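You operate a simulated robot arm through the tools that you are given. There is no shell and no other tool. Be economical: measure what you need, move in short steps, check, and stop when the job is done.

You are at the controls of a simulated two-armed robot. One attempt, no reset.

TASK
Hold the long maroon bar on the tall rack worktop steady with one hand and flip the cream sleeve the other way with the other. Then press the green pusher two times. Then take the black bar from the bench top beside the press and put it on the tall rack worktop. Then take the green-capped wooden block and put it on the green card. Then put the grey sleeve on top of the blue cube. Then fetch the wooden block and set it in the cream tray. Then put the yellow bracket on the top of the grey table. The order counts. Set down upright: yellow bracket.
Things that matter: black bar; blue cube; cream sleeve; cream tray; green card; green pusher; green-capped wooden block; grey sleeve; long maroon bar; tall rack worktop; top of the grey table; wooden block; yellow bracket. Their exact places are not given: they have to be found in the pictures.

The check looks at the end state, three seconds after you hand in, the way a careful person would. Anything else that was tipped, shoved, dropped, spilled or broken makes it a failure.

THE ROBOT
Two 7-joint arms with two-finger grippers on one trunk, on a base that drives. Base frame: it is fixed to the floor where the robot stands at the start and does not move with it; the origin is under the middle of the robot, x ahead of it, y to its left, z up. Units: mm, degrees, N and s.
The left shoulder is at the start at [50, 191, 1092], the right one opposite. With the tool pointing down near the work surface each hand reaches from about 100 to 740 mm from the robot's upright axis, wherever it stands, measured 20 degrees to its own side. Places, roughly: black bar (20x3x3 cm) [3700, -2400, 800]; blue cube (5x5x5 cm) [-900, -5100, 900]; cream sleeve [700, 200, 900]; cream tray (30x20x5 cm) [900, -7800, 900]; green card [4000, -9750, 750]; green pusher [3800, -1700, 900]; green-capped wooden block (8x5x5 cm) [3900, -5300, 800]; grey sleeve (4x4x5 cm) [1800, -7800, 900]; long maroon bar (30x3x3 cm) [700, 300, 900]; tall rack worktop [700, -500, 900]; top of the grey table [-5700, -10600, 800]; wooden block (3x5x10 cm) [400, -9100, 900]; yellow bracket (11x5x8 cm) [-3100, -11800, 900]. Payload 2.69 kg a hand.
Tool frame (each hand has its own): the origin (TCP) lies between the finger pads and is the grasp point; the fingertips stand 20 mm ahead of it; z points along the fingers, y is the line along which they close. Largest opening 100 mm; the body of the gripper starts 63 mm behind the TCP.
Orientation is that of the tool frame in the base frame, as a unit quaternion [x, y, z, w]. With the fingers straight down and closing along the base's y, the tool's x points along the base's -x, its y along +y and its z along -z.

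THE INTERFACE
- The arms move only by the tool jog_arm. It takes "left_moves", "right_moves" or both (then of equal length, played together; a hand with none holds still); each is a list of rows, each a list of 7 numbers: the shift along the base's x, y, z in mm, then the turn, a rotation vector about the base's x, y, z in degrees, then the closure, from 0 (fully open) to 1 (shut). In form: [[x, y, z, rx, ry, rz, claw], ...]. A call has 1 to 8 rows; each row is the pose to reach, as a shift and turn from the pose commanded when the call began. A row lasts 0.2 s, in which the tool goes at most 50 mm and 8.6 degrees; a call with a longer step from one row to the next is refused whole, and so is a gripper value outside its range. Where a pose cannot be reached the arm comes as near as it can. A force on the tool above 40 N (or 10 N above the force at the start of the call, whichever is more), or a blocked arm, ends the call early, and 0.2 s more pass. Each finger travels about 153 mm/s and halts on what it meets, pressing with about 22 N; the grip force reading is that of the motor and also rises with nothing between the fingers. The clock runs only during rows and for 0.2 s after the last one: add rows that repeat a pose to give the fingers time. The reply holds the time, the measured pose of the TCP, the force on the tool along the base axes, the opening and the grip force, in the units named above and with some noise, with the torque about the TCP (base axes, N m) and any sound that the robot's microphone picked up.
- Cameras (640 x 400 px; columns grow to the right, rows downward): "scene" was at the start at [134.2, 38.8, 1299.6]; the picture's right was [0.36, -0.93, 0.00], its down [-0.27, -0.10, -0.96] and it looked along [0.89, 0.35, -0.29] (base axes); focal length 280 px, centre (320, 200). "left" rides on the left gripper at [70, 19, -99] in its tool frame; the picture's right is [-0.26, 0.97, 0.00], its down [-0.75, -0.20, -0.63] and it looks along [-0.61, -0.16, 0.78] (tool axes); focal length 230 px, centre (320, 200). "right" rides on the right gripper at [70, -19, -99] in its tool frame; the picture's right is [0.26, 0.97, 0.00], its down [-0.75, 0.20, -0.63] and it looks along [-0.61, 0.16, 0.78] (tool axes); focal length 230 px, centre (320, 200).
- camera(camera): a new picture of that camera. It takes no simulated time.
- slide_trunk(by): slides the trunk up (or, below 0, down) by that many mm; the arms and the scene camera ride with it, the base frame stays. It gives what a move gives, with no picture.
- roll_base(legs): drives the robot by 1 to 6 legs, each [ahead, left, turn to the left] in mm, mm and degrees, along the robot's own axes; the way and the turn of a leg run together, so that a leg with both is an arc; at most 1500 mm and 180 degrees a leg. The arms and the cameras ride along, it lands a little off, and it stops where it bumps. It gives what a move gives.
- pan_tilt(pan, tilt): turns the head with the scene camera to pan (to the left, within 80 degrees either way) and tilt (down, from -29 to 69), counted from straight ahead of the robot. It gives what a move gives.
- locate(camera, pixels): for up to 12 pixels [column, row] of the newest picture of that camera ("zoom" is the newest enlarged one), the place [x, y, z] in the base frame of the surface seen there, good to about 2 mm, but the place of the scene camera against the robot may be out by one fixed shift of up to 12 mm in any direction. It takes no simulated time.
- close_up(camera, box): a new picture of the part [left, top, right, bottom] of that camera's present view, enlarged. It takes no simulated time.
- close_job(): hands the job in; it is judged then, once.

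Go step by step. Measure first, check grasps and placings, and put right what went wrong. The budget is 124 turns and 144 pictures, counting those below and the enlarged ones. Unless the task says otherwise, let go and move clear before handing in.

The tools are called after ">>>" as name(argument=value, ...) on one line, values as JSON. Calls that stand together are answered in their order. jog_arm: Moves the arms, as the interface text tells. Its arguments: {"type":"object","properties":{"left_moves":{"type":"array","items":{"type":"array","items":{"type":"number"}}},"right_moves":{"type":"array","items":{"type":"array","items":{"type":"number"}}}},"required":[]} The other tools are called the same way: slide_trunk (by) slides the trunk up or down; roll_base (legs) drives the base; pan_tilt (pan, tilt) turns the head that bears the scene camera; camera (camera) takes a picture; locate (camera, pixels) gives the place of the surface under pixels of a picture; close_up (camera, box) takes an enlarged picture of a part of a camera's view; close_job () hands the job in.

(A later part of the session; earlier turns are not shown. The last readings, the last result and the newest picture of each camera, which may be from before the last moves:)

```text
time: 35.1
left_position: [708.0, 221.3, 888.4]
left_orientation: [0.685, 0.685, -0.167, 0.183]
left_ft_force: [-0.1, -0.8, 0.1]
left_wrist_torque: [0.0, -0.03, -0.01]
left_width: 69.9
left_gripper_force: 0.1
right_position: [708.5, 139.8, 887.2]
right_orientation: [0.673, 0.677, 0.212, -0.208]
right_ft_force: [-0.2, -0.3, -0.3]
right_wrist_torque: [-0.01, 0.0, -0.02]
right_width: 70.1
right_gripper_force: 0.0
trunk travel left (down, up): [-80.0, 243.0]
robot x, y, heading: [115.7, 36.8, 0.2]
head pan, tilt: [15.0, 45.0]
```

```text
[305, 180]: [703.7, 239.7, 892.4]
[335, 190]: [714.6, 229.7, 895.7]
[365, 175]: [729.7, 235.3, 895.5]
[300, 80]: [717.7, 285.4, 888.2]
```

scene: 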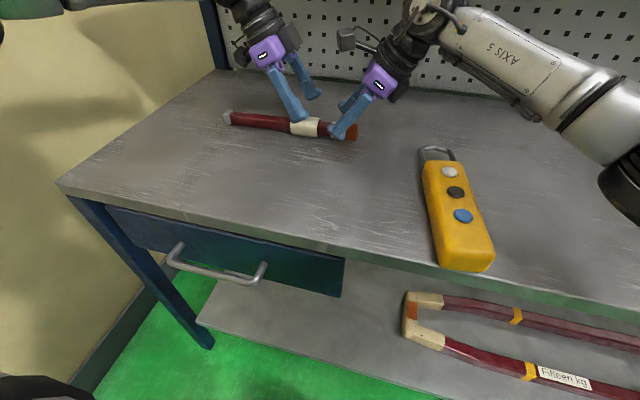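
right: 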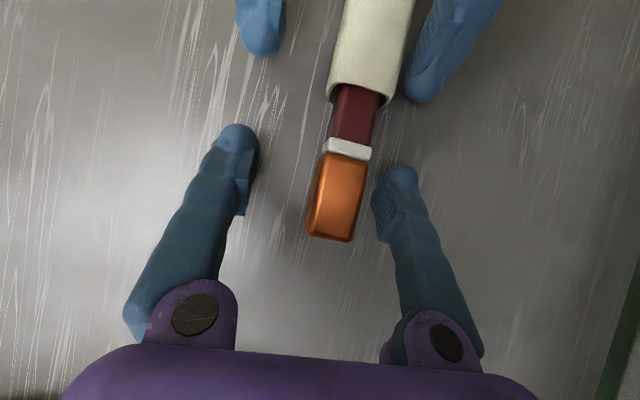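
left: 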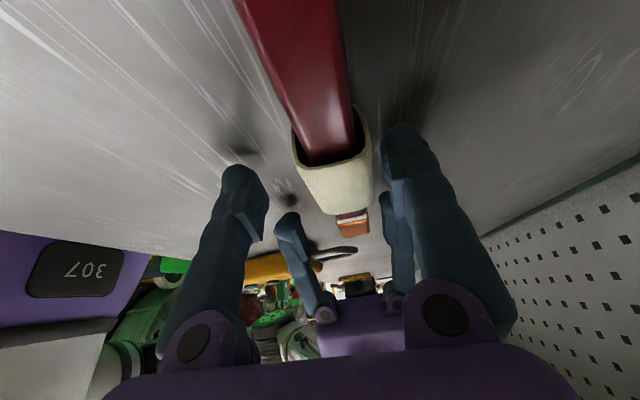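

Both parts are centred at x≈716, so I'll shift both hands +8 in x and close.

>>> jog_arm(left_moves=[[8, 0, 0, 0, 0, 0, 0.3], [8, 0, 0, 0, 0, 0, 0.6], [8, 0, 0, 0, 0, 0, 1], [8, 0, 0, 0, 0, 0, 1], [8, 0, 0, 0, 0, 0, 1]], right_moves=[[8, 2, 0, 0, 0, 0, 0.3], [8, 2, 0, 0, 0, 0, 1], [8, 2, 0, 0, 0, 0, 1], [8, 2, 0, 0, 0, 0, 1], [8, 2, 0, 0, 0, 0, 1]])

>>> camera(camera="right")

>>> jog_arm(left_moves=[[0, 4, 0, 0, 0, 0, 1], [0, 8, 0, 0, 0, 0, 1], [0, 12, 0, 0, 0, 0, 1], [0, 16, 0, 0, 0, 0, 1]])

>>> camera(camera="right")

```text
time: 36.3
left_position: [713.3, 223.4, 887.1]
left_orientation: [0.684, 0.686, -0.166, 0.185]
left_ft_force: [11.7, 4.0, 0.2]
left_wrist_torque: [0.02, -0.04, 0.5]
left_width: 34.4
left_gripper_force: 21.8
right_position: [714.6, 141.4, 887.4]
right_orientation: [0.673, 0.678, 0.211, -0.208]
right_ft_force: [-10.6, -3.3, -0.1]
right_wrist_torque: [-0.17, 0.0, 0.39]
right_width: 25.2
right_gripper_force: 22.3
trunk travel left (down, up): [-80.0, 243.0]
robot x, y, heading: [113.5, 41.3, 0.3]
head pan, tilt: [15.0, 45.0]
```

```text
115 pictures are left
```

right: 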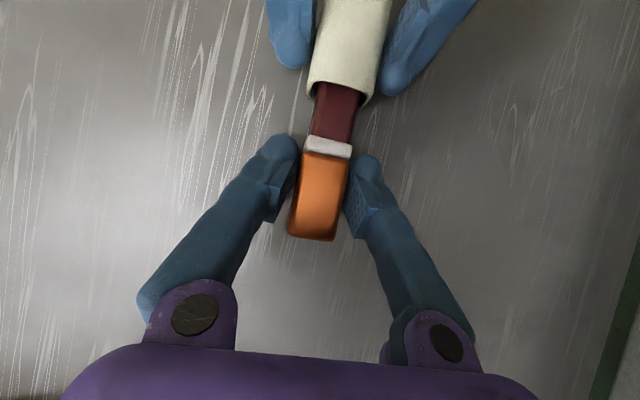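

```text
time: 37.3
left_position: [714.1, 236.1, 889.7]
left_orientation: [0.686, 0.684, -0.167, 0.182]
left_ft_force: [1.6, -17.0, 0.4]
left_wrist_torque: [-0.23, 0.02, 0.09]
left_width: 34.4
left_gripper_force: 21.9
right_position: [715.8, 143.0, 889.7]
right_orientation: [0.673, 0.677, 0.212, -0.209]
right_ft_force: [-1.6, 17.6, 0.3]
right_wrist_torque: [0.17, -0.01, 0.07]
right_width: 25.5
right_gripper_force: 22.0
trunk travel left (down, up): [-80.0, 243.0]
robot x, y, heading: [111.6, 38.0, 0.4]
head pan, tilt: [15.0, 45.0]
```

```text
114 pictures are left
```

right: 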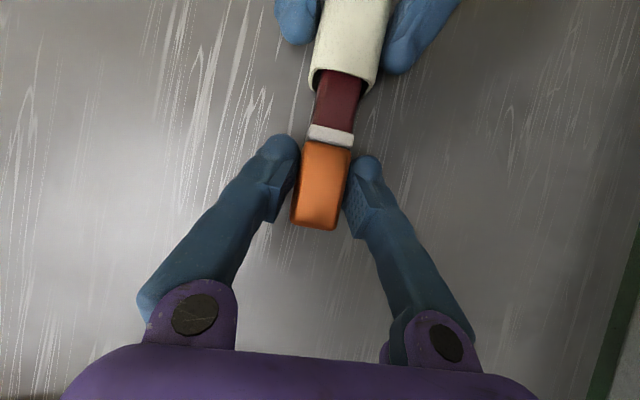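

The left pulled with 17 N and the bar seems to have slipped in the right grip (orange tip moved from row 240 to 228). I'll measure whether the sleeve moved against the white collar.

>>> close_up(camera="right", box=[260, 0, 420, 240])

>>> locate(camera="right", pixels=[[343, 70], [340, 80], [333, 122], [331, 129], [328, 143], [318, 220], [316, 226], [375, 60]])

>>> close_up(camera="scene", box=[200, 50, 400, 175])

```text
1.67 times, centred on (340, 120) of right
```

zoom: 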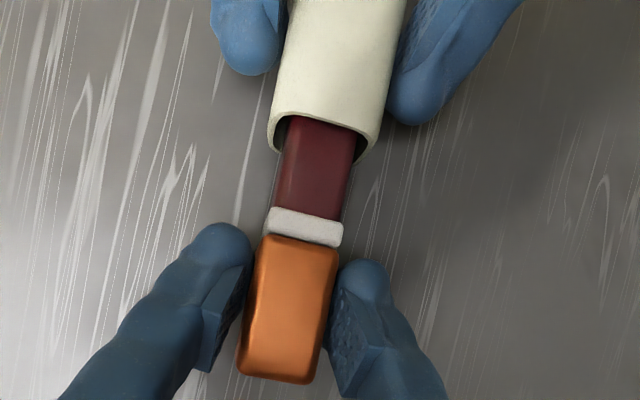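

```text
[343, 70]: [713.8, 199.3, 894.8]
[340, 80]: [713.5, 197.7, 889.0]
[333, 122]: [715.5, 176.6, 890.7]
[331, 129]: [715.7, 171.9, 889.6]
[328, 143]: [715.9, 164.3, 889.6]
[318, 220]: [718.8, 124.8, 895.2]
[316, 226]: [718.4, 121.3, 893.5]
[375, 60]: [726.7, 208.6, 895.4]
```

```text
3.20 times, centred on (300, 112) of scene
```

zoom: 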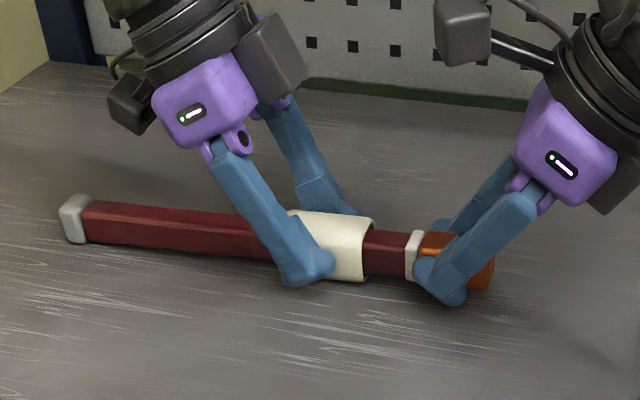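

The gap of sleeve to collar did not grow, so both grips slip at ~17 N before the sleeve moves. I'll use positive stops instead: left fingers closed behind the grey cap to hold the bar, right fingers as a fork (~28 mm) pushing the sleeve's edge. First release, lift and shift the base left.

>>> jog_arm(left_moves=[[0, 0, 0, 0, 0, 0, 0.4], [0, 0, 0, 0, 0, 0, 0.4], [0, 0, 30, 0, 0, 0, 0.4], [0, 0, 60, 0, 0, 0, 0.6], [0, 0, 90, 0, 0, 0, 1]], right_moves=[[0, 0, 0, 0, 0, 0, 0.4], [0, 0, 0, 0, 0, 0, 0.4], [0, 0, 30, 0, 0, 0, 0.4], [0, -20, 60, 0, 0, 0, 0.4], [0, -40, 60, 0, 0, 0, 0.4]])

>>> roll_base(legs=[[0, 130, 0]])

>>> camera(camera="left")

>>> camera(camera="scene")

```text
time: 38.5
left_position: [718.2, 236.4, 978.0]
left_orientation: [0.685, 0.685, -0.166, 0.183]
left_ft_force: [-0.8, 0.6, 0.0]
left_wrist_torque: [-0.01, 0.01, 0.02]
left_width: 0.1
left_gripper_force: 22.2
right_position: [713.9, 101.1, 947.0]
right_orientation: [0.673, 0.678, 0.211, -0.208]
right_ft_force: [-0.6, 0.2, 0.5]
right_wrist_torque: [0.01, 0.0, 0.01]
right_width: 60.1
right_gripper_force: 0.0
trunk travel left (down, up): [-80.0, 243.0]
robot x, y, heading: [116.6, 40.4, 0.1]
head pan, tilt: [15.0, 45.0]
```

```text
time: 40.3
left_position: [716.1, 367.0, 979.4]
left_orientation: [0.683, 0.687, -0.166, 0.184]
left_ft_force: [0.0, 0.1, 0.1]
left_wrist_torque: [0.03, -0.02, -0.02]
left_width: 0.2
left_gripper_force: 22.0
right_position: [713.7, 230.5, 947.0]
right_orientation: [0.672, 0.678, 0.212, -0.209]
right_ft_force: [1.2, 0.0, 0.5]
right_wrist_torque: [0.0, 0.03, 0.0]
right_width: 59.8
right_gripper_force: 0.0
trunk travel left (down, up): [-80.0, 243.0]
robot x, y, heading: [112.7, 164.0, 0.6]
head pan, tilt: [15.0, 45.0]
```

```text
111 pictures are left
```

left: 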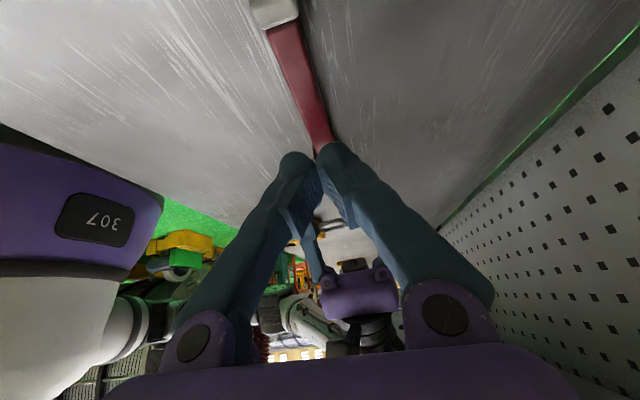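

```text
110 pictures are left
```

scene: 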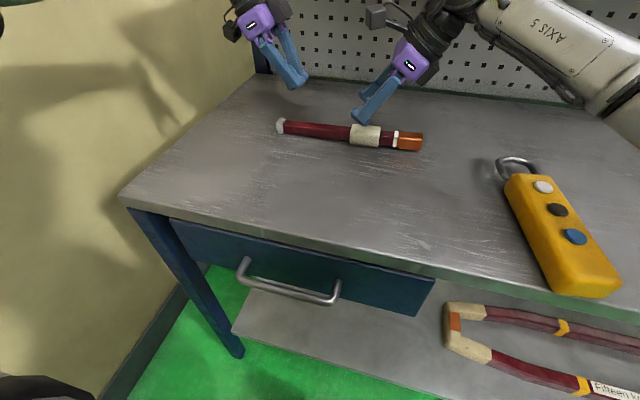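

I'll measure the bar again: the cap in the left view, the sleeve and orange end in the scene view.

>>> locate(camera="left", pixels=[[275, 5], [262, 10], [290, 10], [274, 22], [290, 60], [315, 130]])

>>> close_up(camera="scene", box=[260, 90, 440, 200])

>>> camera(camera="right")

```text
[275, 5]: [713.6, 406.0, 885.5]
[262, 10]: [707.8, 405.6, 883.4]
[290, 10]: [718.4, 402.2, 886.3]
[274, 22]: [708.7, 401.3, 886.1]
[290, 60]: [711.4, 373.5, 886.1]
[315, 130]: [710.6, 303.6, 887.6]
```

```text
3.56 times, centred on (350, 145) of scene
```

zoom: 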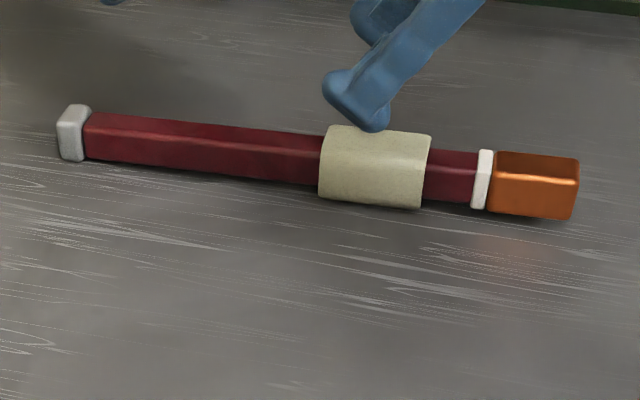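

```text
108 pictures are left
```

right: 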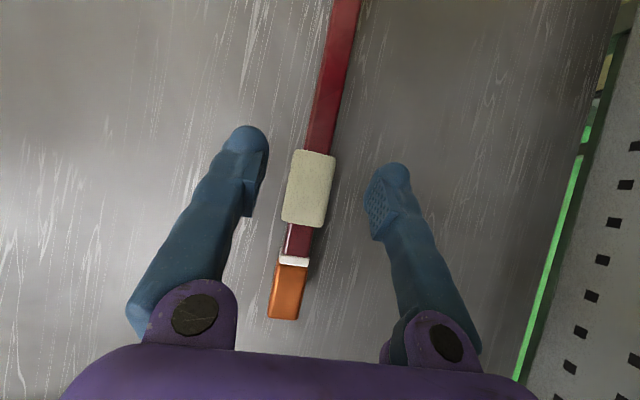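

Ratios match the first picture, so the sleeve has not slid. I'll measure it with the right camera to place the fork.

>>> locate(camera="right", pixels=[[317, 153], [303, 224], [296, 190], [332, 190], [300, 238], [295, 255], [293, 265], [282, 315], [270, 290], [303, 290], [290, 235], [311, 235]])

```text
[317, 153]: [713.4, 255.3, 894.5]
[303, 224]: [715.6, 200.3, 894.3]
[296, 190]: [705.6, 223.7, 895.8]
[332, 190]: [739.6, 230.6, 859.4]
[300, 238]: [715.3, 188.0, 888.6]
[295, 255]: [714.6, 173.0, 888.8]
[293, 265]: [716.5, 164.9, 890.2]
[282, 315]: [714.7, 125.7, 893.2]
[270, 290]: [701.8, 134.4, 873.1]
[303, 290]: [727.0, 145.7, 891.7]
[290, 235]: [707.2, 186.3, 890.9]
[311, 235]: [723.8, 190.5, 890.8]
```

The sleeve spans y 200–256, the collar ends at 172 and the cap's outer face is y≈408. I'll place the left stop behind the cap (TCP y 432) and the right fork behind the sleeve (TCP y 172).

>>> jog_arm(left_moves=[[0, 30, 0, 0, 0, 0, 1], [-3, 66, 0, 0, 0, 0, 1], [-5, 67, -25, 0, 0, 0, 1], [-5, 67, -50, 0, 0, 0, 1], [-5, 67, -75, 0, 0, 0, 1], [-5, 67, -90, 0, 0, 0, 1]], right_moves=[[0, -30, 0, 0, 0, 0, 0.4], [2, -59, 0, 0, 0, 0, 0.4], [2, -59, -20, 0, 0, 0, 0.4], [2, -59, -40, 0, 0, 0, 0.4], [2, -59, -55, 0, 0, 0, 0.4], [2, -59, -60, 0, 0, 0, 0.4]])

>>> camera(camera="right")

>>> camera(camera="scene")

```text
time: 41.7
left_position: [714.4, 433.5, 886.9]
left_orientation: [0.684, 0.687, -0.166, 0.184]
left_ft_force: [0.0, -0.4, -0.2]
left_wrist_torque: [-0.02, 0.02, 0.03]
left_width: 0.0
left_gripper_force: 21.8
right_position: [713.8, 170.5, 888.1]
right_orientation: [0.671, 0.679, 0.212, -0.209]
right_ft_force: [-0.8, -0.8, -0.8]
right_wrist_torque: [0.01, -0.03, -0.01]
right_width: 59.9
right_gripper_force: 0.1
trunk travel left (down, up): [-80.0, 243.0]
robot x, y, heading: [116.2, 164.3, 0.5]
head pan, tilt: [15.0, 45.0]
```

```text
107 pictures are left
```

right: 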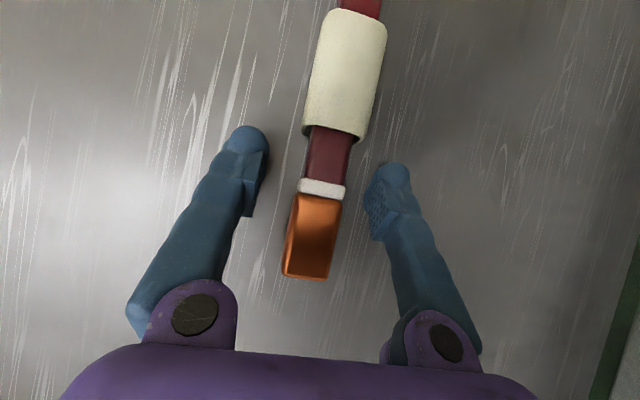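

```text
106 pictures are left
```

scene: 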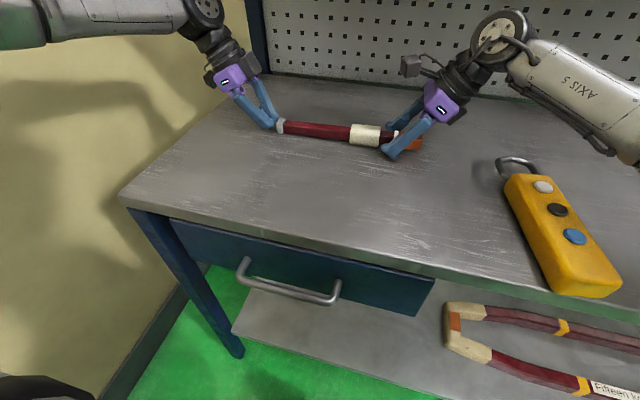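

Both hands are in place. I'll narrow the fork to ~27 mm and push +y gently.

>>> jog_arm(left_moves=[[0, -1, 0, 0, 0, 0, 1], [0, -2, 0, 0, 0, 0, 1], [0, -2, 0, 0, 0, 0, 1], [0, -2, 0, 0, 0, 0, 1], [0, -2, 0, 0, 0, 0, 1], [0, -2, 0, 0, 0, 0, 1], [0, -2, 0, 0, 0, 0, 1], [0, -2, 0, 0, 0, 0, 1]], right_moves=[[1, 0, 0, 0, 0, 0, 0.55], [1, 0, 0, 0, 0, 0, 0.73], [1, 4, 0, 0, 0, 0, 0.73], [1, 8, 0, 0, 0, 0, 0.73], [1, 12, 0, 0, 0, 0, 0.73], [1, 16, 0, 0, 0, 0, 0.73], [1, 20, 0, 0, 0, 0, 0.73], [1, 24, 0, 0, 0, 0, 0.73]])

>>> camera(camera="right")

>>> close_up(camera="scene", box=[220, 80, 440, 200])

```text
time: 43.4
left_position: [712.8, 436.9, 887.9]
left_orientation: [0.681, 0.69, -0.162, 0.184]
left_ft_force: [-0.3, 2.7, 1.2]
left_wrist_torque: [0.02, -0.03, -0.03]
left_width: 0.0
left_gripper_force: 21.8
right_position: [720.4, 187.3, 886.4]
right_orientation: [0.676, 0.676, 0.209, -0.205]
right_ft_force: [-1.1, -4.2, 0.2]
right_wrist_torque: [0.0, 0.07, 0.11]
right_width: 27.6
right_gripper_force: 0.6
trunk travel left (down, up): [-80.0, 243.0]
robot x, y, heading: [114.4, 169.3, 0.2]
head pan, tilt: [15.0, 45.0]
stopped in row 8 (right hand): the force on the tool passed its limit at 43 N (the readings are from after the stop); the commanded pose is now the measured one
```

```text
105 pictures are left
```

right: 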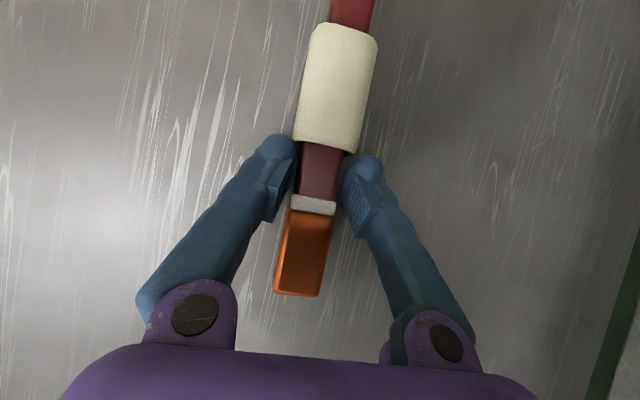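

```text
2.91 times, centred on (330, 140) of scene
```

zoom: 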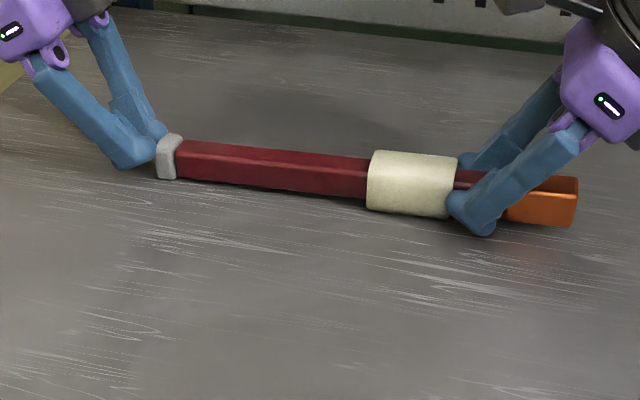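

With 43 N along the bar and both stops in contact, the sleeve still hasn't moved towards the cap, so it may turn about the bar instead ("flip"). I'll grip the bar at y≈335 with the left hand and the sleeve with the right to test twisting.

>>> jog_arm(left_moves=[[0, 8, 0, 0, 0, 0, 1], [0, 8, 45, 0, 0, 0, 1], [0, 8, 90, 0, 0, 0, 0.7], [0, -40, 90, 0, 0, 0, 0.4], [0, -88, 90, 0, 0, 0, 0.4], [0, -100, 60, 0, 0, 0, 0.4], [0, -100, 30, 0, 0, 0, 0.4], [0, -100, 0, 0, 0, 0, 0.4]], right_moves=[[0, 0, 0, 0, 0, 0, 0.4], [0, 0, 0, 0, 0, 0, 0.4], [-4, 0, 0, 0, 0, 0, 0.4], [-4, 10, 0, 0, 0, 0, 0.4], [-4, 20, 0, 0, 0, 0, 0.4], [-4, 30, 0, 0, 0, 0, 0.4], [-4, 35, 0, 0, 0, 0, 0.4], [-4, 39, 0, 0, 0, 0, 0.4]])

>>> camera(camera="right")

>>> close_up(camera="scene", box=[220, 60, 460, 200])

```text
time: 45.2
left_position: [704.6, 340.8, 889.3]
left_orientation: [0.681, 0.69, -0.163, 0.183]
left_ft_force: [0.6, 0.4, 0.1]
left_wrist_torque: [0.04, 0.01, 0.0]
left_width: 60.3
left_gripper_force: 0.1
left hand out of reach, approached as far as the arm can: row 6, 7, 8
right_position: [715.0, 227.4, 884.7]
right_orientation: [0.675, 0.677, 0.21, -0.205]
right_ft_force: [-0.7, -0.8, 0.4]
right_wrist_torque: [0.0, 0.02, 0.01]
right_width: 59.9
right_gripper_force: 0.0
trunk travel left (down, up): [-80.0, 243.0]
robot x, y, heading: [114.4, 166.0, 0.1]
head pan, tilt: [15.0, 45.0]
```

```text
103 pictures are left
```

right: 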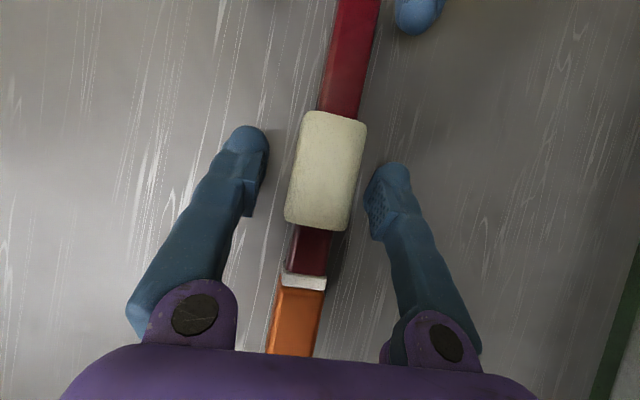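

```text
2.67 times, centred on (340, 130) of scene
```

zoom: 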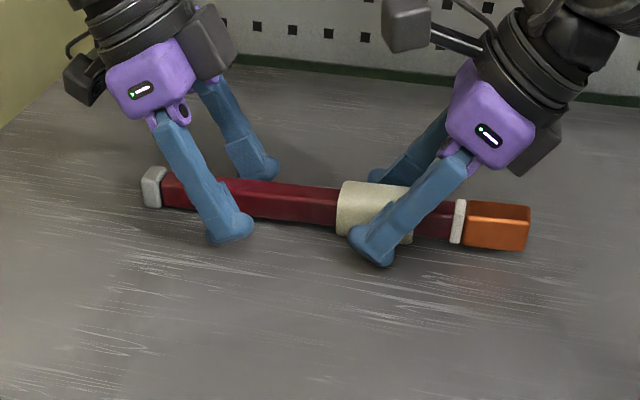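

Both straddle properly. I'll close both, lift 25 mm, then test a small −y pull on the sleeve.

>>> jog_arm(left_moves=[[4, 0, 0, 0, 0, 0, 0.4], [6, 0, 0, 0, 0, 0, 0.7], [6, 0, 0, 0, 0, 0, 1], [6, 0, 0, 0, 0, 0, 1], [6, 0, 0, 0, 0, 0, 1], [6, 0, 8, 0, 0, 0, 1], [6, 0, 16, 0, 0, 0, 1], [6, 0, 25, 0, 0, 0, 1]], right_moves=[[0, 0, 2, 0, 0, 0, 0.4], [0, 0, 2, 0, 0, 0, 0.7], [0, 0, 2, 0, 0, 0, 1], [0, 0, 2, 0, 0, 0, 1], [0, 0, 2, 0, 0, 0, 1], [0, 0, 10, 0, 0, 0, 1], [0, 0, 18, 0, 0, 0, 1], [0, 0, 27, 0, 0, 0, 1]])

>>> camera(camera="right")

>>> jog_arm(right_moves=[[0, -4, 0, 0, 0, 0, 1], [0, -8, 0, 0, 0, 0, 1], [0, -12, 0, 0, 0, 0, 1]])

>>> camera(camera="right")

```text
time: 47.0
left_position: [711.3, 340.0, 914.1]
left_orientation: [0.681, 0.69, -0.162, 0.183]
left_ft_force: [1.2, -0.1, -1.5]
left_wrist_torque: [0.2, 0.21, 0.14]
left_width: 21.5
left_gripper_force: 21.9
left hand out of reach, approached as far as the arm can: row 1, 2, 3, 4, 5, 6, 7
right_position: [714.1, 227.2, 912.4]
right_orientation: [0.675, 0.677, 0.21, -0.205]
right_ft_force: [-1.4, 0.3, -2.7]
right_wrist_torque: [-0.14, -0.19, 0.01]
right_width: 34.7
right_gripper_force: 21.3
trunk travel left (down, up): [-80.0, 243.0]
robot x, y, heading: [116.0, 163.1, 0.3]
head pan, tilt: [15.0, 45.0]
```

```text
101 pictures are left
```

right: 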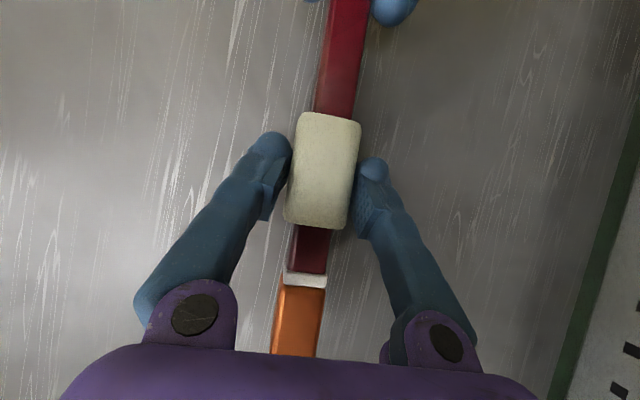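

```text
time: 47.8
left_position: [710.5, 342.5, 914.5]
left_orientation: [0.681, 0.69, -0.163, 0.184]
left_ft_force: [0.7, -2.6, 1.8]
left_wrist_torque: [-0.42, 0.13, 0.1]
left_width: 21.3
left_gripper_force: 22.0
right_position: [715.0, 215.2, 912.3]
right_orientation: [0.675, 0.677, 0.209, -0.205]
right_ft_force: [-0.8, 3.4, -6.3]
right_wrist_torque: [-0.03, -0.13, -0.01]
right_width: 34.2
right_gripper_force: 22.1
trunk travel left (down, up): [-80.0, 243.0]
robot x, y, heading: [112.0, 163.6, 0.4]
head pan, tilt: [15.0, 45.0]
```

```text
100 pictures are left
```

right: 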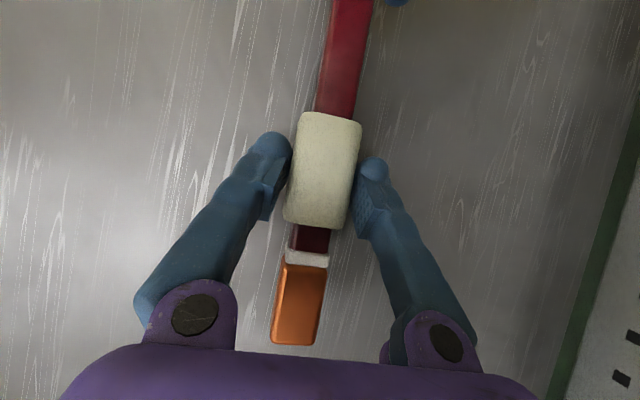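

The sleeve slides freely towards −y (3 N; the gap to the collar shrank), so it sat at its +y limit and "the other way" is −y. I'll push on until it stops.

>>> jog_arm(right_moves=[[0, -4, 0, 0, 0, 0, 1], [0, -8, 0, 0, 0, 0, 1], [0, -12, 0, 0, 0, 0, 1], [0, -16, 0, 0, 0, 0, 1], [0, -20, 0, 0, 0, 0, 1]])

>>> camera(camera="right")

```text
time: 49.0
left_position: [711.2, 342.1, 913.8]
left_orientation: [0.681, 0.69, -0.164, 0.183]
left_ft_force: [2.9, -1.7, -0.1]
left_wrist_torque: [-0.2, 0.11, 0.2]
left_width: 21.3
left_gripper_force: 22.0
right_position: [715.1, 194.4, 913.2]
right_orientation: [0.675, 0.677, 0.21, -0.205]
right_ft_force: [-2.0, 1.7, -2.9]
right_wrist_torque: [-0.03, -0.09, 0.15]
right_width: 34.2
right_gripper_force: 22.1
trunk travel left (down, up): [-80.0, 243.0]
robot x, y, heading: [115.2, 164.0, 0.2]
head pan, tilt: [15.0, 45.0]
```

```text
99 pictures are left
```

right: 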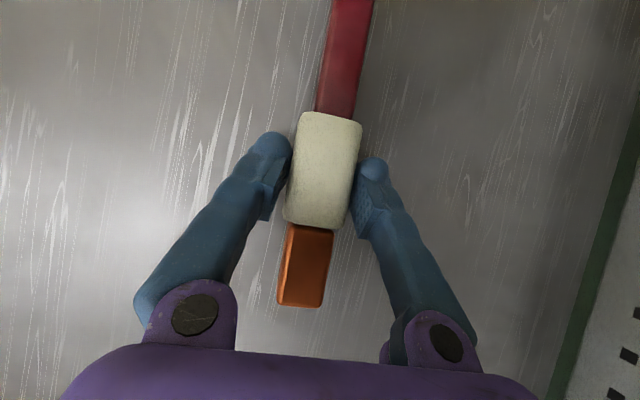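

The sleeve moved over the white collar with no resistance yet. I'll keep going until it resists.

>>> jog_arm(right_moves=[[0, -4, 0, 0, 0, 0, 1], [0, -8, 0, 0, 0, 0, 1], [0, -12, 0, 0, 0, 0, 1], [0, -16, 0, 0, 0, 0, 1], [0, -20, 0, 0, 0, 0, 1], [0, -24, 0, 0, 0, 0, 1]])

>>> camera(camera="right")

>>> close_up(camera="scene", box=[220, 60, 460, 200])

```text
time: 50.4
left_position: [709.5, 339.6, 914.4]
left_orientation: [0.682, 0.689, -0.163, 0.183]
left_ft_force: [0.9, -6.8, -4.8]
left_wrist_torque: [0.34, 0.17, 0.19]
left_width: 21.3
left_gripper_force: 22.2
right_position: [715.7, 171.6, 913.5]
right_orientation: [0.675, 0.677, 0.21, -0.206]
right_ft_force: [-1.4, 5.6, 0.7]
right_wrist_torque: [0.16, -0.1, 0.05]
right_width: 34.2
right_gripper_force: 22.0
trunk travel left (down, up): [-80.0, 243.0]
robot x, y, heading: [112.3, 164.6, 0.6]
head pan, tilt: [15.0, 45.0]
```

```text
98 pictures are left
```

right: 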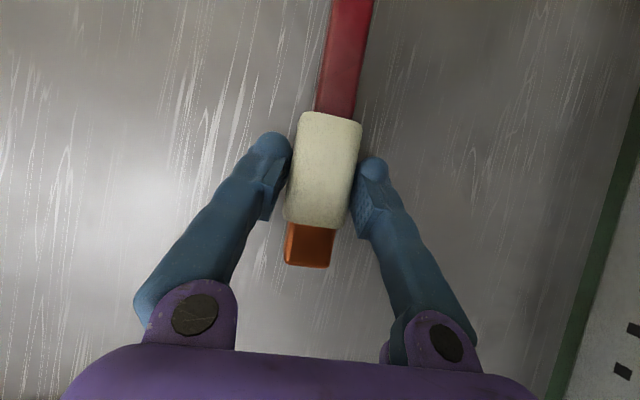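

```text
2.67 times, centred on (340, 130) of scene
```

zoom: 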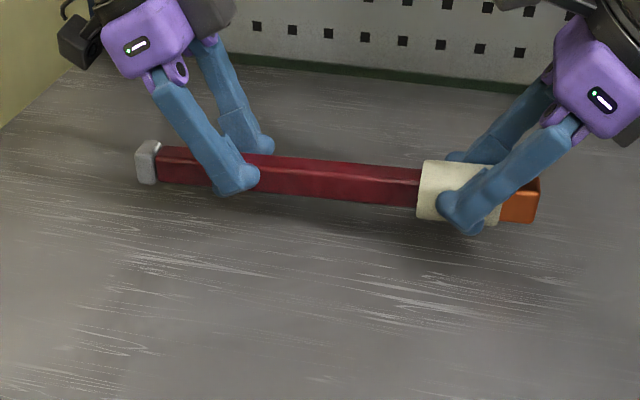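

Still light (6 N) after 55 mm of travel. I'll continue slowly.

>>> jog_arm(right_moves=[[0, -3, 0, 0, 0, 0, 1], [0, -6, 0, 0, 0, 0, 1], [0, -9, 0, 0, 0, 0, 1], [0, -12, 0, 0, 0, 0, 1], [0, -15, 0, 0, 0, 0, 1]])

>>> camera(camera="right")

```text
time: 51.6
left_position: [710.6, 341.2, 914.5]
left_orientation: [0.681, 0.69, -0.163, 0.184]
left_ft_force: [1.8, -16.5, -1.7]
left_wrist_torque: [-0.33, 0.06, 0.11]
left_width: 21.4
left_gripper_force: 22.0
right_position: [715.5, 156.0, 911.9]
right_orientation: [0.675, 0.677, 0.209, -0.206]
right_ft_force: [-1.6, 16.2, -2.1]
right_wrist_torque: [0.09, -0.09, 0.16]
right_width: 34.3
right_gripper_force: 22.2
trunk travel left (down, up): [-80.0, 243.0]
robot x, y, heading: [114.0, 166.2, 0.1]
head pan, tilt: [15.0, 45.0]
```

```text
96 pictures are left
```

right: 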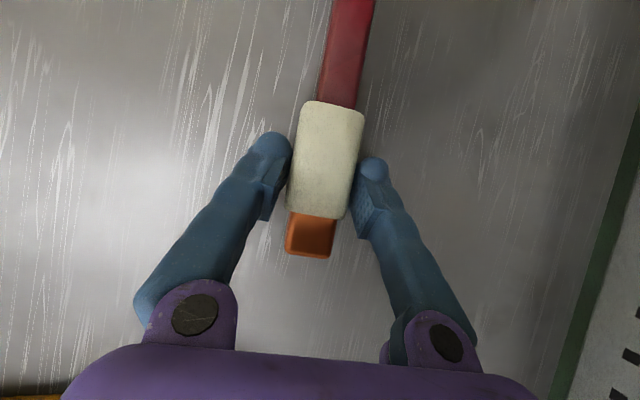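

At 16 N the fingers now slip on the sleeve, so it has reached its far limit. I'll lower the bar back onto the worktop and release.

>>> jog_arm(left_moves=[[0, 0, -8, 0, 0, 0, 1], [0, 0, -16, 0, 0, 0, 1], [0, 0, -22, 0, 0, 0, 1], [0, 0, -25, 0, 0, 0, 1], [0, 0, -25, 0, 0, 0, 0.5], [0, 0, -25, 0, 0, 0, 0.4], [0, 0, 20, 0, 0, 0, 0.4], [0, 0, 65, 0, 0, 0, 0.4]], right_moves=[[0, 2, -8, 0, 0, 0, 1], [0, 3, -16, 0, 0, 0, 1], [0, 3, -22, 0, 0, 0, 1], [0, 3, -25, 0, 0, 0, 1], [0, 3, -25, 0, 0, 0, 0.5], [0, 3, -25, 0, 0, 0, 0.4], [0, 3, 20, 0, 0, 0, 0.4], [0, 3, 65, 0, 0, 0, 0.4]])

>>> close_up(camera="scene", box=[220, 60, 460, 200])

```text
time: 53.4
left_position: [709.8, 340.7, 976.0]
left_orientation: [0.681, 0.69, -0.163, 0.183]
left_ft_force: [0.6, 0.6, -0.4]
left_wrist_torque: [0.03, -0.02, 0.02]
left_width: 60.1
left_gripper_force: 0.0
left hand out of reach, approached as far as the arm can: row 1, 3, 4, 5, 6
right_position: [714.7, 156.9, 979.5]
right_orientation: [0.675, 0.677, 0.21, -0.206]
right_ft_force: [0.2, -0.2, 0.5]
right_wrist_torque: [0.01, -0.01, 0.04]
right_width: 59.9
right_gripper_force: 0.0
trunk travel left (down, up): [-80.0, 243.0]
robot x, y, heading: [113.8, 166.2, 0.4]
head pan, tilt: [15.0, 45.0]
```

```text
2.67 times, centred on (340, 130) of scene
```

zoom: 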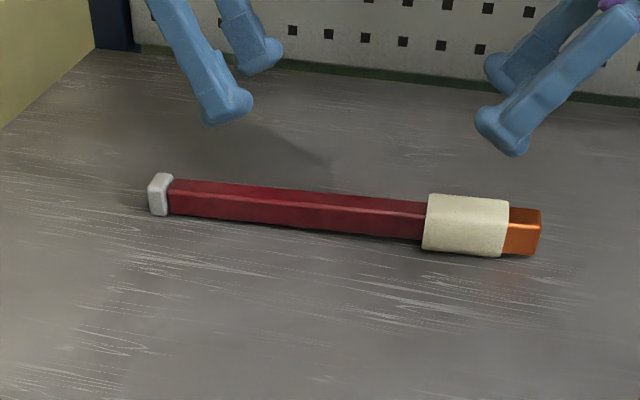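

The sleeve now sits at the orange end and the bar is flat on the worktop. Next I'll retract and straighten both hands, back off, and look towards the press.

>>> jog_arm(left_moves=[[-30, 0, 20, 7, 0, 0, 0.4], [-60, 0, 40, 14, 0, 0, 0.4], [-95, 0, 60, 21, 0, 0, 0.4], [-130, 10, 80, 28, 0, 0, 0.4], [-165, 20, 100, 28, 0, 0, 0.4], [-200, 30, 120, 28, 0, 0, 0.4], [-240, 40, 130, 28, 0, 0, 0.4], [-280, 50, 130, 28, 0, 0, 0.4]], right_moves=[[-30, -10, 20, -7, 0, 0, 0.4], [-60, -20, 40, -14, 0, 0, 0.4], [-90, -40, 60, -21, 0, 0, 0.4], [-120, -60, 80, -28, 0, 0, 0.4], [-160, -80, 90, -35, 0, 0, 0.4], [-200, -100, 95, -35, 0, 0, 0.4], [-240, -120, 100, -35, 0, 0, 0.4], [-280, -140, 105, -35, 0, 0, 0.4]])

>>> jog_arm(left_moves=[[0, 0, 0, 0, 0, 8.5, 0.4], [0, 0, 0, 0, 0, 17, 0.4], [0, 0, 0, 0, 0, 25.5, 0.4], [0, 0, 0, 0, 0, 34, 0.4], [0, 0, 0, 0, 0, 42.5, 0.4], [0, 0, 0, 0, 0, 51, 0.4], [0, 0, 0, 0, 0, 59.5, 0.4], [0, 0, 0, 0, 0, 68, 0.4]], right_moves=[[0, 0, 0, 0, 0, 8.5, 0.4], [0, 0, 0, 0, 0, 17, 0.4], [0, 0, 0, 0, 0, 25.5, 0.4], [0, 0, 0, 0, 0, 34, 0.4], [0, 0, 0, 0, 0, 42.5, 0.4], [0, 0, 0, 0, 0, 51, 0.4], [0, 0, 0, 0, 0, 59.5, 0.4], [0, 0, 0, 0, 0, 68, 0.4]])

>>> roll_base(legs=[[-300, -200, 0]])

>>> pan_tilt(pan=-35, tilt=22)

>>> camera(camera="scene")

```text
time: 55.2
left_position: [425.1, 387.3, 1108.3]
left_orientation: [0.706, 0.708, 0.009, 0.012]
left_ft_force: [0.7, 1.6, 0.8]
left_wrist_torque: [0.0, -0.01, 0.0]
left_width: 60.0
left_gripper_force: 0.1
right_position: [435.4, 19.4, 1085.1]
right_orientation: [0.706, 0.708, -0.004, 0.008]
right_ft_force: [-0.3, -0.4, 0.1]
right_wrist_torque: [0.01, -0.03, -0.02]
right_width: 59.9
right_gripper_force: 0.1
trunk travel left (down, up): [-80.0, 243.0]
robot x, y, heading: [114.3, 166.0, 0.4]
head pan, tilt: [15.0, 45.0]
```

```text
time: 57.0
left_position: [432.8, 389.5, 1108.4]
left_orientation: [0.189, 0.982, 0.014, 0.006]
left_ft_force: [-0.7, 0.5, -0.4]
left_wrist_torque: [-0.03, 0.01, 0.0]
left_width: 60.1
left_gripper_force: 0.1
right_position: [436.1, 18.5, 1084.1]
right_orientation: [0.187, 0.982, 0.001, 0.009]
right_ft_force: [-0.6, -0.1, 1.0]
right_wrist_torque: [0.0, -0.01, -0.02]
right_width: 60.1
right_gripper_force: 0.0
trunk travel left (down, up): [-80.0, 243.0]
robot x, y, heading: [113.3, 163.3, 0.3]
head pan, tilt: [15.0, 45.0]
```

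```text
time: 59.4
left_position: [130.3, 189.1, 1108.2]
left_orientation: [0.189, 0.982, 0.015, 0.006]
left_ft_force: [0.3, 0.0, 0.4]
left_wrist_torque: [-0.01, -0.02, 0.0]
left_width: 60.1
left_gripper_force: 0.0
right_position: [135.4, -181.2, 1083.8]
right_orientation: [0.188, 0.982, 0.001, 0.009]
right_ft_force: [-0.7, 0.5, -0.3]
right_wrist_torque: [0.01, 0.02, -0.01]
right_width: 59.9
right_gripper_force: 0.0
trunk travel left (down, up): [-80.0, 243.0]
robot x, y, heading: [-184.5, -33.1, 0.5]
head pan, tilt: [15.0, 45.0]
```

```text
time: 60.6
left_position: [131.3, 189.6, 1109.0]
left_orientation: [0.189, 0.982, 0.014, 0.005]
left_ft_force: [0.3, -0.2, -0.6]
left_wrist_torque: [0.0, -0.03, -0.04]
left_width: 60.0
left_gripper_force: 0.0
right_position: [135.8, -181.7, 1082.6]
right_orientation: [0.187, 0.982, 0.002, 0.008]
right_ft_force: [-0.7, 0.3, -0.2]
right_wrist_torque: [0.0, 0.01, -0.01]
right_width: 59.9
right_gripper_force: 0.0
trunk travel left (down, up): [-80.0, 243.0]
robot x, y, heading: [-191.1, -35.7, 0.4]
head pan, tilt: [-35.0, 22.0]
```

```text
94 pictures are left
```

scene: 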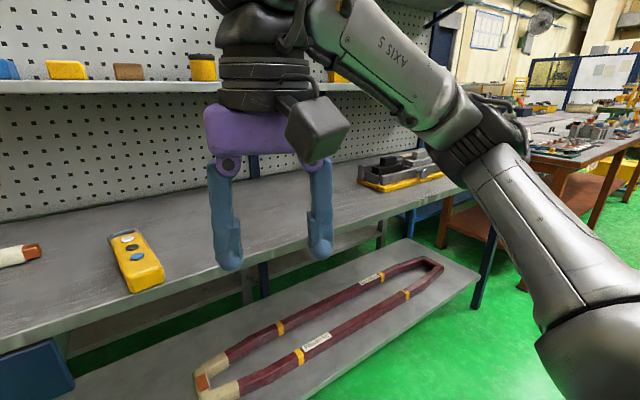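

I need a wider look, so I'll turn the base to the right and take views along the way to the press.

>>> roll_base(legs=[[0, 0, -70]])

>>> pan_tilt(pan=20, tilt=12)

>>> camera(camera="scene")

>>> pan_tilt(pan=-40, tilt=12)

>>> camera(camera="scene")

```text
time: 64.0
left_position: [133.0, -259.2, 1108.3]
left_orientation: [0.719, 0.695, 0.008, 0.013]
left_ft_force: [0.7, 0.0, 0.2]
left_wrist_torque: [0.01, -0.02, -0.05]
left_width: 59.9
left_gripper_force: 0.1
right_position: [-213.3, -389.5, 1083.6]
right_orientation: [0.718, 0.696, -0.004, 0.007]
right_ft_force: [-0.2, 0.3, 1.4]
right_wrist_torque: [-0.02, 0.0, -0.01]
right_width: 59.9
right_gripper_force: 0.1
trunk travel left (down, up): [-80.0, 243.0]
robot x, y, heading: [-189.7, -33.5, -69.7]
head pan, tilt: [-35.0, 22.0]
```

```text
time: 65.2
left_position: [132.8, -259.7, 1108.7]
left_orientation: [0.718, 0.696, 0.008, 0.013]
left_ft_force: [0.3, -0.8, -0.3]
left_wrist_torque: [-0.01, 0.02, 0.0]
left_width: 59.8
left_gripper_force: 0.0
right_position: [-213.2, -389.3, 1082.6]
right_orientation: [0.718, 0.696, -0.003, 0.008]
right_ft_force: [-0.4, 0.0, 0.1]
right_wrist_torque: [-0.01, 0.01, 0.03]
right_width: 60.0
right_gripper_force: 0.0
trunk travel left (down, up): [-80.0, 243.0]
robot x, y, heading: [-188.2, -33.6, -69.8]
head pan, tilt: [20.0, 12.0]
```

```text
93 pictures are left
```

scene: 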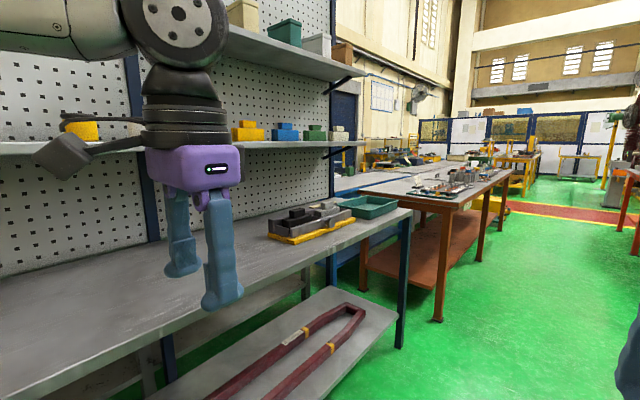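

```text
time: 66.5
left_position: [133.2, -260.4, 1108.2]
left_orientation: [0.718, 0.696, 0.008, 0.012]
left_ft_force: [1.1, 0.5, 0.3]
left_wrist_torque: [0.01, 0.02, -0.02]
left_width: 60.2
left_gripper_force: 0.1
right_position: [-214.8, -389.4, 1084.5]
right_orientation: [0.717, 0.697, -0.005, 0.008]
right_ft_force: [0.4, -0.2, 0.6]
right_wrist_torque: [0.01, -0.03, 0.03]
right_width: 59.9
right_gripper_force: 0.1
trunk travel left (down, up): [-80.0, 243.0]
robot x, y, heading: [-185.8, -40.4, -69.7]
head pan, tilt: [-40.0, 12.0]
```

```text
92 pictures are left
```

scene: 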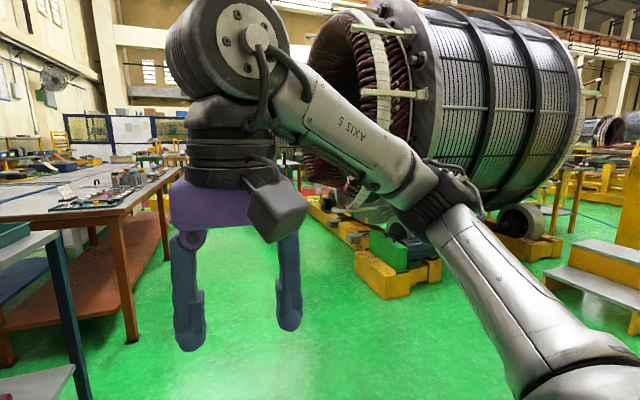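

The aisle is clear along −y. I'll locate the rack end, the brown table and the far floor to plan a path to the press at (3800,−1700).

>>> locate(camera="scene", pixels=[[135, 345], [85, 395], [5, 365], [130, 225], [165, 180], [225, 360], [375, 275], [330, 225], [360, 240], [575, 230], [610, 330], [30, 175]])

>>> roll_base(legs=[[0, -150, -20], [1200, 0, 0]])

>>> pan_tilt(pan=60, tilt=10)

>>> camera(camera="scene")

>>> pan_tilt(pan=0, tilt=10)

>>> camera(camera="scene")

```text
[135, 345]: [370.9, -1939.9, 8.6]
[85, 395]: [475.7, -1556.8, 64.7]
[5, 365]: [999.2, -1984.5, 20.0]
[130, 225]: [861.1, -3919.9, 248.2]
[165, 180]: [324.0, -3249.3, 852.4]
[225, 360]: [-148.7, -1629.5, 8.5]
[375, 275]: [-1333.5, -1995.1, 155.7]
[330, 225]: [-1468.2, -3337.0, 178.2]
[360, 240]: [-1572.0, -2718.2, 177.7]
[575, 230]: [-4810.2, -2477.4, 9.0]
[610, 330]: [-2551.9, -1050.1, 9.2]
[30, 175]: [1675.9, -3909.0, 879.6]
```

```text
time: 74.2
left_position: [-130.9, -1606.7, 1108.3]
left_orientation: [0.837, 0.546, 0.007, 0.014]
left_ft_force: [0.1, 0.1, 0.6]
left_wrist_torque: [0.02, -0.02, 0.0]
left_width: 59.8
left_gripper_force: 0.1
right_position: [-501.5, -1596.7, 1083.4]
right_orientation: [0.838, 0.546, -0.005, 0.006]
right_ft_force: [-0.5, -0.5, -0.2]
right_wrist_torque: [0.03, 0.02, -0.03]
right_width: 59.9
right_gripper_force: 0.1
trunk travel left (down, up): [-80.0, 243.0]
robot x, y, heading: [-347.6, -1278.6, -91.4]
head pan, tilt: [-40.0, 12.0]
```

```text
time: 76.0
left_position: [-129.5, -1606.2, 1108.1]
left_orientation: [0.838, 0.545, 0.005, 0.014]
left_ft_force: [0.1, -0.1, 0.5]
left_wrist_torque: [0.01, 0.02, -0.02]
left_width: 59.9
left_gripper_force: 0.0
right_position: [-501.2, -1596.8, 1083.2]
right_orientation: [0.838, 0.546, -0.006, 0.006]
right_ft_force: [0.1, 0.1, 0.1]
right_wrist_torque: [-0.02, 0.01, -0.05]
right_width: 59.9
right_gripper_force: 0.0
trunk travel left (down, up): [-80.0, 243.0]
robot x, y, heading: [-342.4, -1280.9, -91.5]
head pan, tilt: [60.0, 10.0]
```

```text
91 pictures are left
```

scene: 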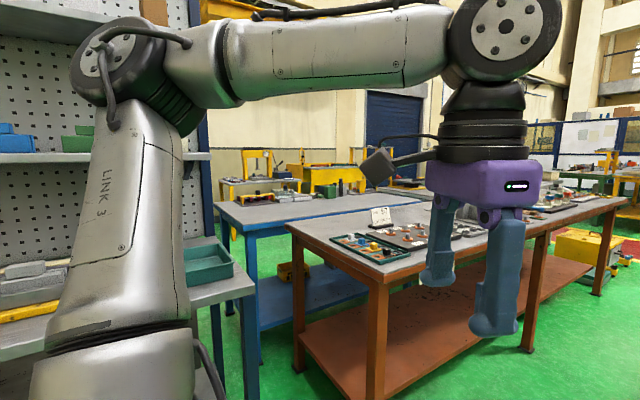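

```text
time: 77.3
left_position: [-130.1, -1605.9, 1107.5]
left_orientation: [0.838, 0.546, 0.006, 0.014]
left_ft_force: [-0.6, -0.9, -0.8]
left_wrist_torque: [0.01, 0.05, -0.04]
left_width: 59.9
left_gripper_force: 0.0
right_position: [-501.3, -1597.3, 1084.4]
right_orientation: [0.838, 0.545, -0.005, 0.006]
right_ft_force: [-0.3, -0.1, -1.1]
right_wrist_torque: [0.0, -0.02, 0.01]
right_width: 60.2
right_gripper_force: 0.0
trunk travel left (down, up): [-80.0, 243.0]
robot x, y, heading: [-344.6, -1279.7, -91.8]
head pan, tilt: [0.0, 10.0]
```

```text
90 pictures are left
```

scene: 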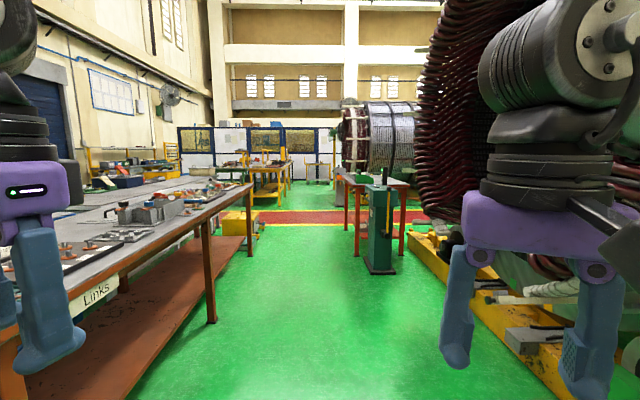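

The brown table runs along the aisle, so the press must be reached around its end or beyond. I'll locate floor points here, then look left again.

>>> locate(camera="scene", pixels=[[212, 320], [252, 240], [250, 190], [320, 216], [300, 222], [380, 265], [360, 250], [460, 330], [272, 200], [175, 165]])

>>> roll_base(legs=[[1500, 0, 0], [1300, 100, 0]])

>>> pan_tilt(pan=75, tilt=8)

>>> camera(camera="scene")

>>> pan_tilt(pan=10, tilt=15)

>>> camera(camera="scene")

```text
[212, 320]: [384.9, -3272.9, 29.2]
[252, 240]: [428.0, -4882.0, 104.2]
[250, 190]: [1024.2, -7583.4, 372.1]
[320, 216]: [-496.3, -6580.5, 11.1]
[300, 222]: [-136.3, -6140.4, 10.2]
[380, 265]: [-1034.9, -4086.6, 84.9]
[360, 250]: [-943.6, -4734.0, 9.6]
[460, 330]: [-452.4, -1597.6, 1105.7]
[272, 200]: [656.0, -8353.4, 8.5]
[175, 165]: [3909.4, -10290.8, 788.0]
```

```text
time: 91.0
left_position: [-89.5, -4441.1, 1108.2]
left_orientation: [0.837, 0.547, 0.006, 0.014]
left_ft_force: [0.4, 0.5, 0.0]
left_wrist_torque: [0.01, -0.01, 0.01]
left_width: 60.2
left_gripper_force: 0.0
right_position: [-460.1, -4433.8, 1083.4]
right_orientation: [0.837, 0.547, -0.005, 0.006]
right_ft_force: [-0.3, -0.6, 0.5]
right_wrist_torque: [-0.01, -0.02, -0.02]
right_width: 60.0
right_gripper_force: 0.1
trunk travel left (down, up): [-80.0, 243.0]
robot x, y, heading: [-302.7, -4115.9, -91.4]
head pan, tilt: [0.0, 10.0]
```

```text
time: 92.5
left_position: [-90.0, -4441.9, 1108.8]
left_orientation: [0.836, 0.548, 0.006, 0.014]
left_ft_force: [0.0, -0.2, 0.3]
left_wrist_torque: [0.04, -0.01, 0.01]
left_width: 60.0
left_gripper_force: 0.0
right_position: [-460.5, -4432.0, 1083.8]
right_orientation: [0.837, 0.547, -0.004, 0.007]
right_ft_force: [-0.3, -0.7, -1.0]
right_wrist_torque: [-0.01, -0.02, 0.05]
right_width: 59.8
right_gripper_force: 0.1
trunk travel left (down, up): [-80.0, 243.0]
robot x, y, heading: [-304.2, -4114.5, -91.6]
head pan, tilt: [75.0, 8.0]
```

```text
89 pictures are left
```

scene: 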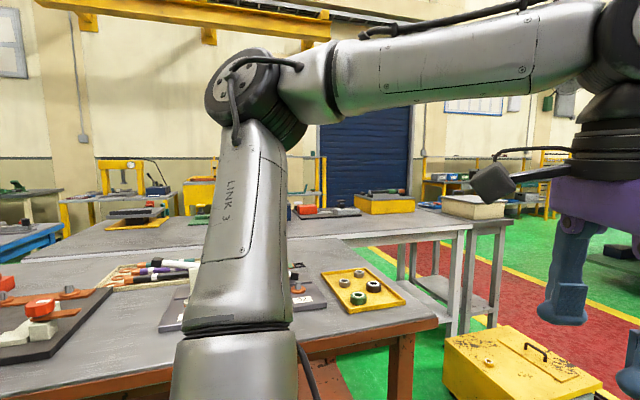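

```text
time: 93.8
left_position: [-90.4, -4440.8, 1110.3]
left_orientation: [0.837, 0.548, 0.006, 0.014]
left_ft_force: [0.1, -0.9, -0.1]
left_wrist_torque: [-0.01, -0.01, 0.0]
left_width: 59.9
left_gripper_force: 0.0
right_position: [-460.3, -4433.6, 1084.0]
right_orientation: [0.837, 0.548, -0.005, 0.007]
right_ft_force: [1.1, -0.3, 0.2]
right_wrist_torque: [0.01, 0.02, 0.02]
right_width: 59.9
right_gripper_force: 0.0
trunk travel left (down, up): [-80.0, 243.0]
robot x, y, heading: [-306.3, -4116.5, -91.7]
head pan, tilt: [10.0, 15.0]
```

```text
88 pictures are left
```

scene: 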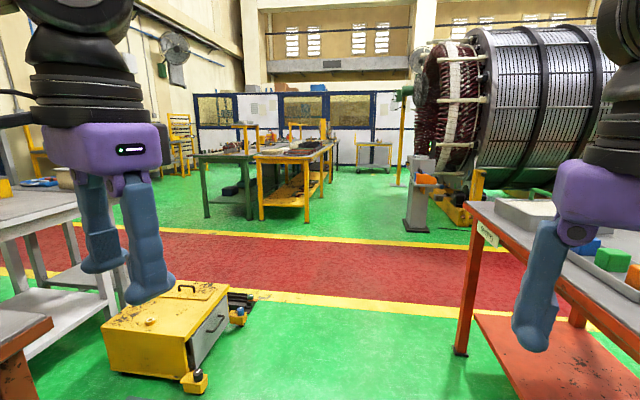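

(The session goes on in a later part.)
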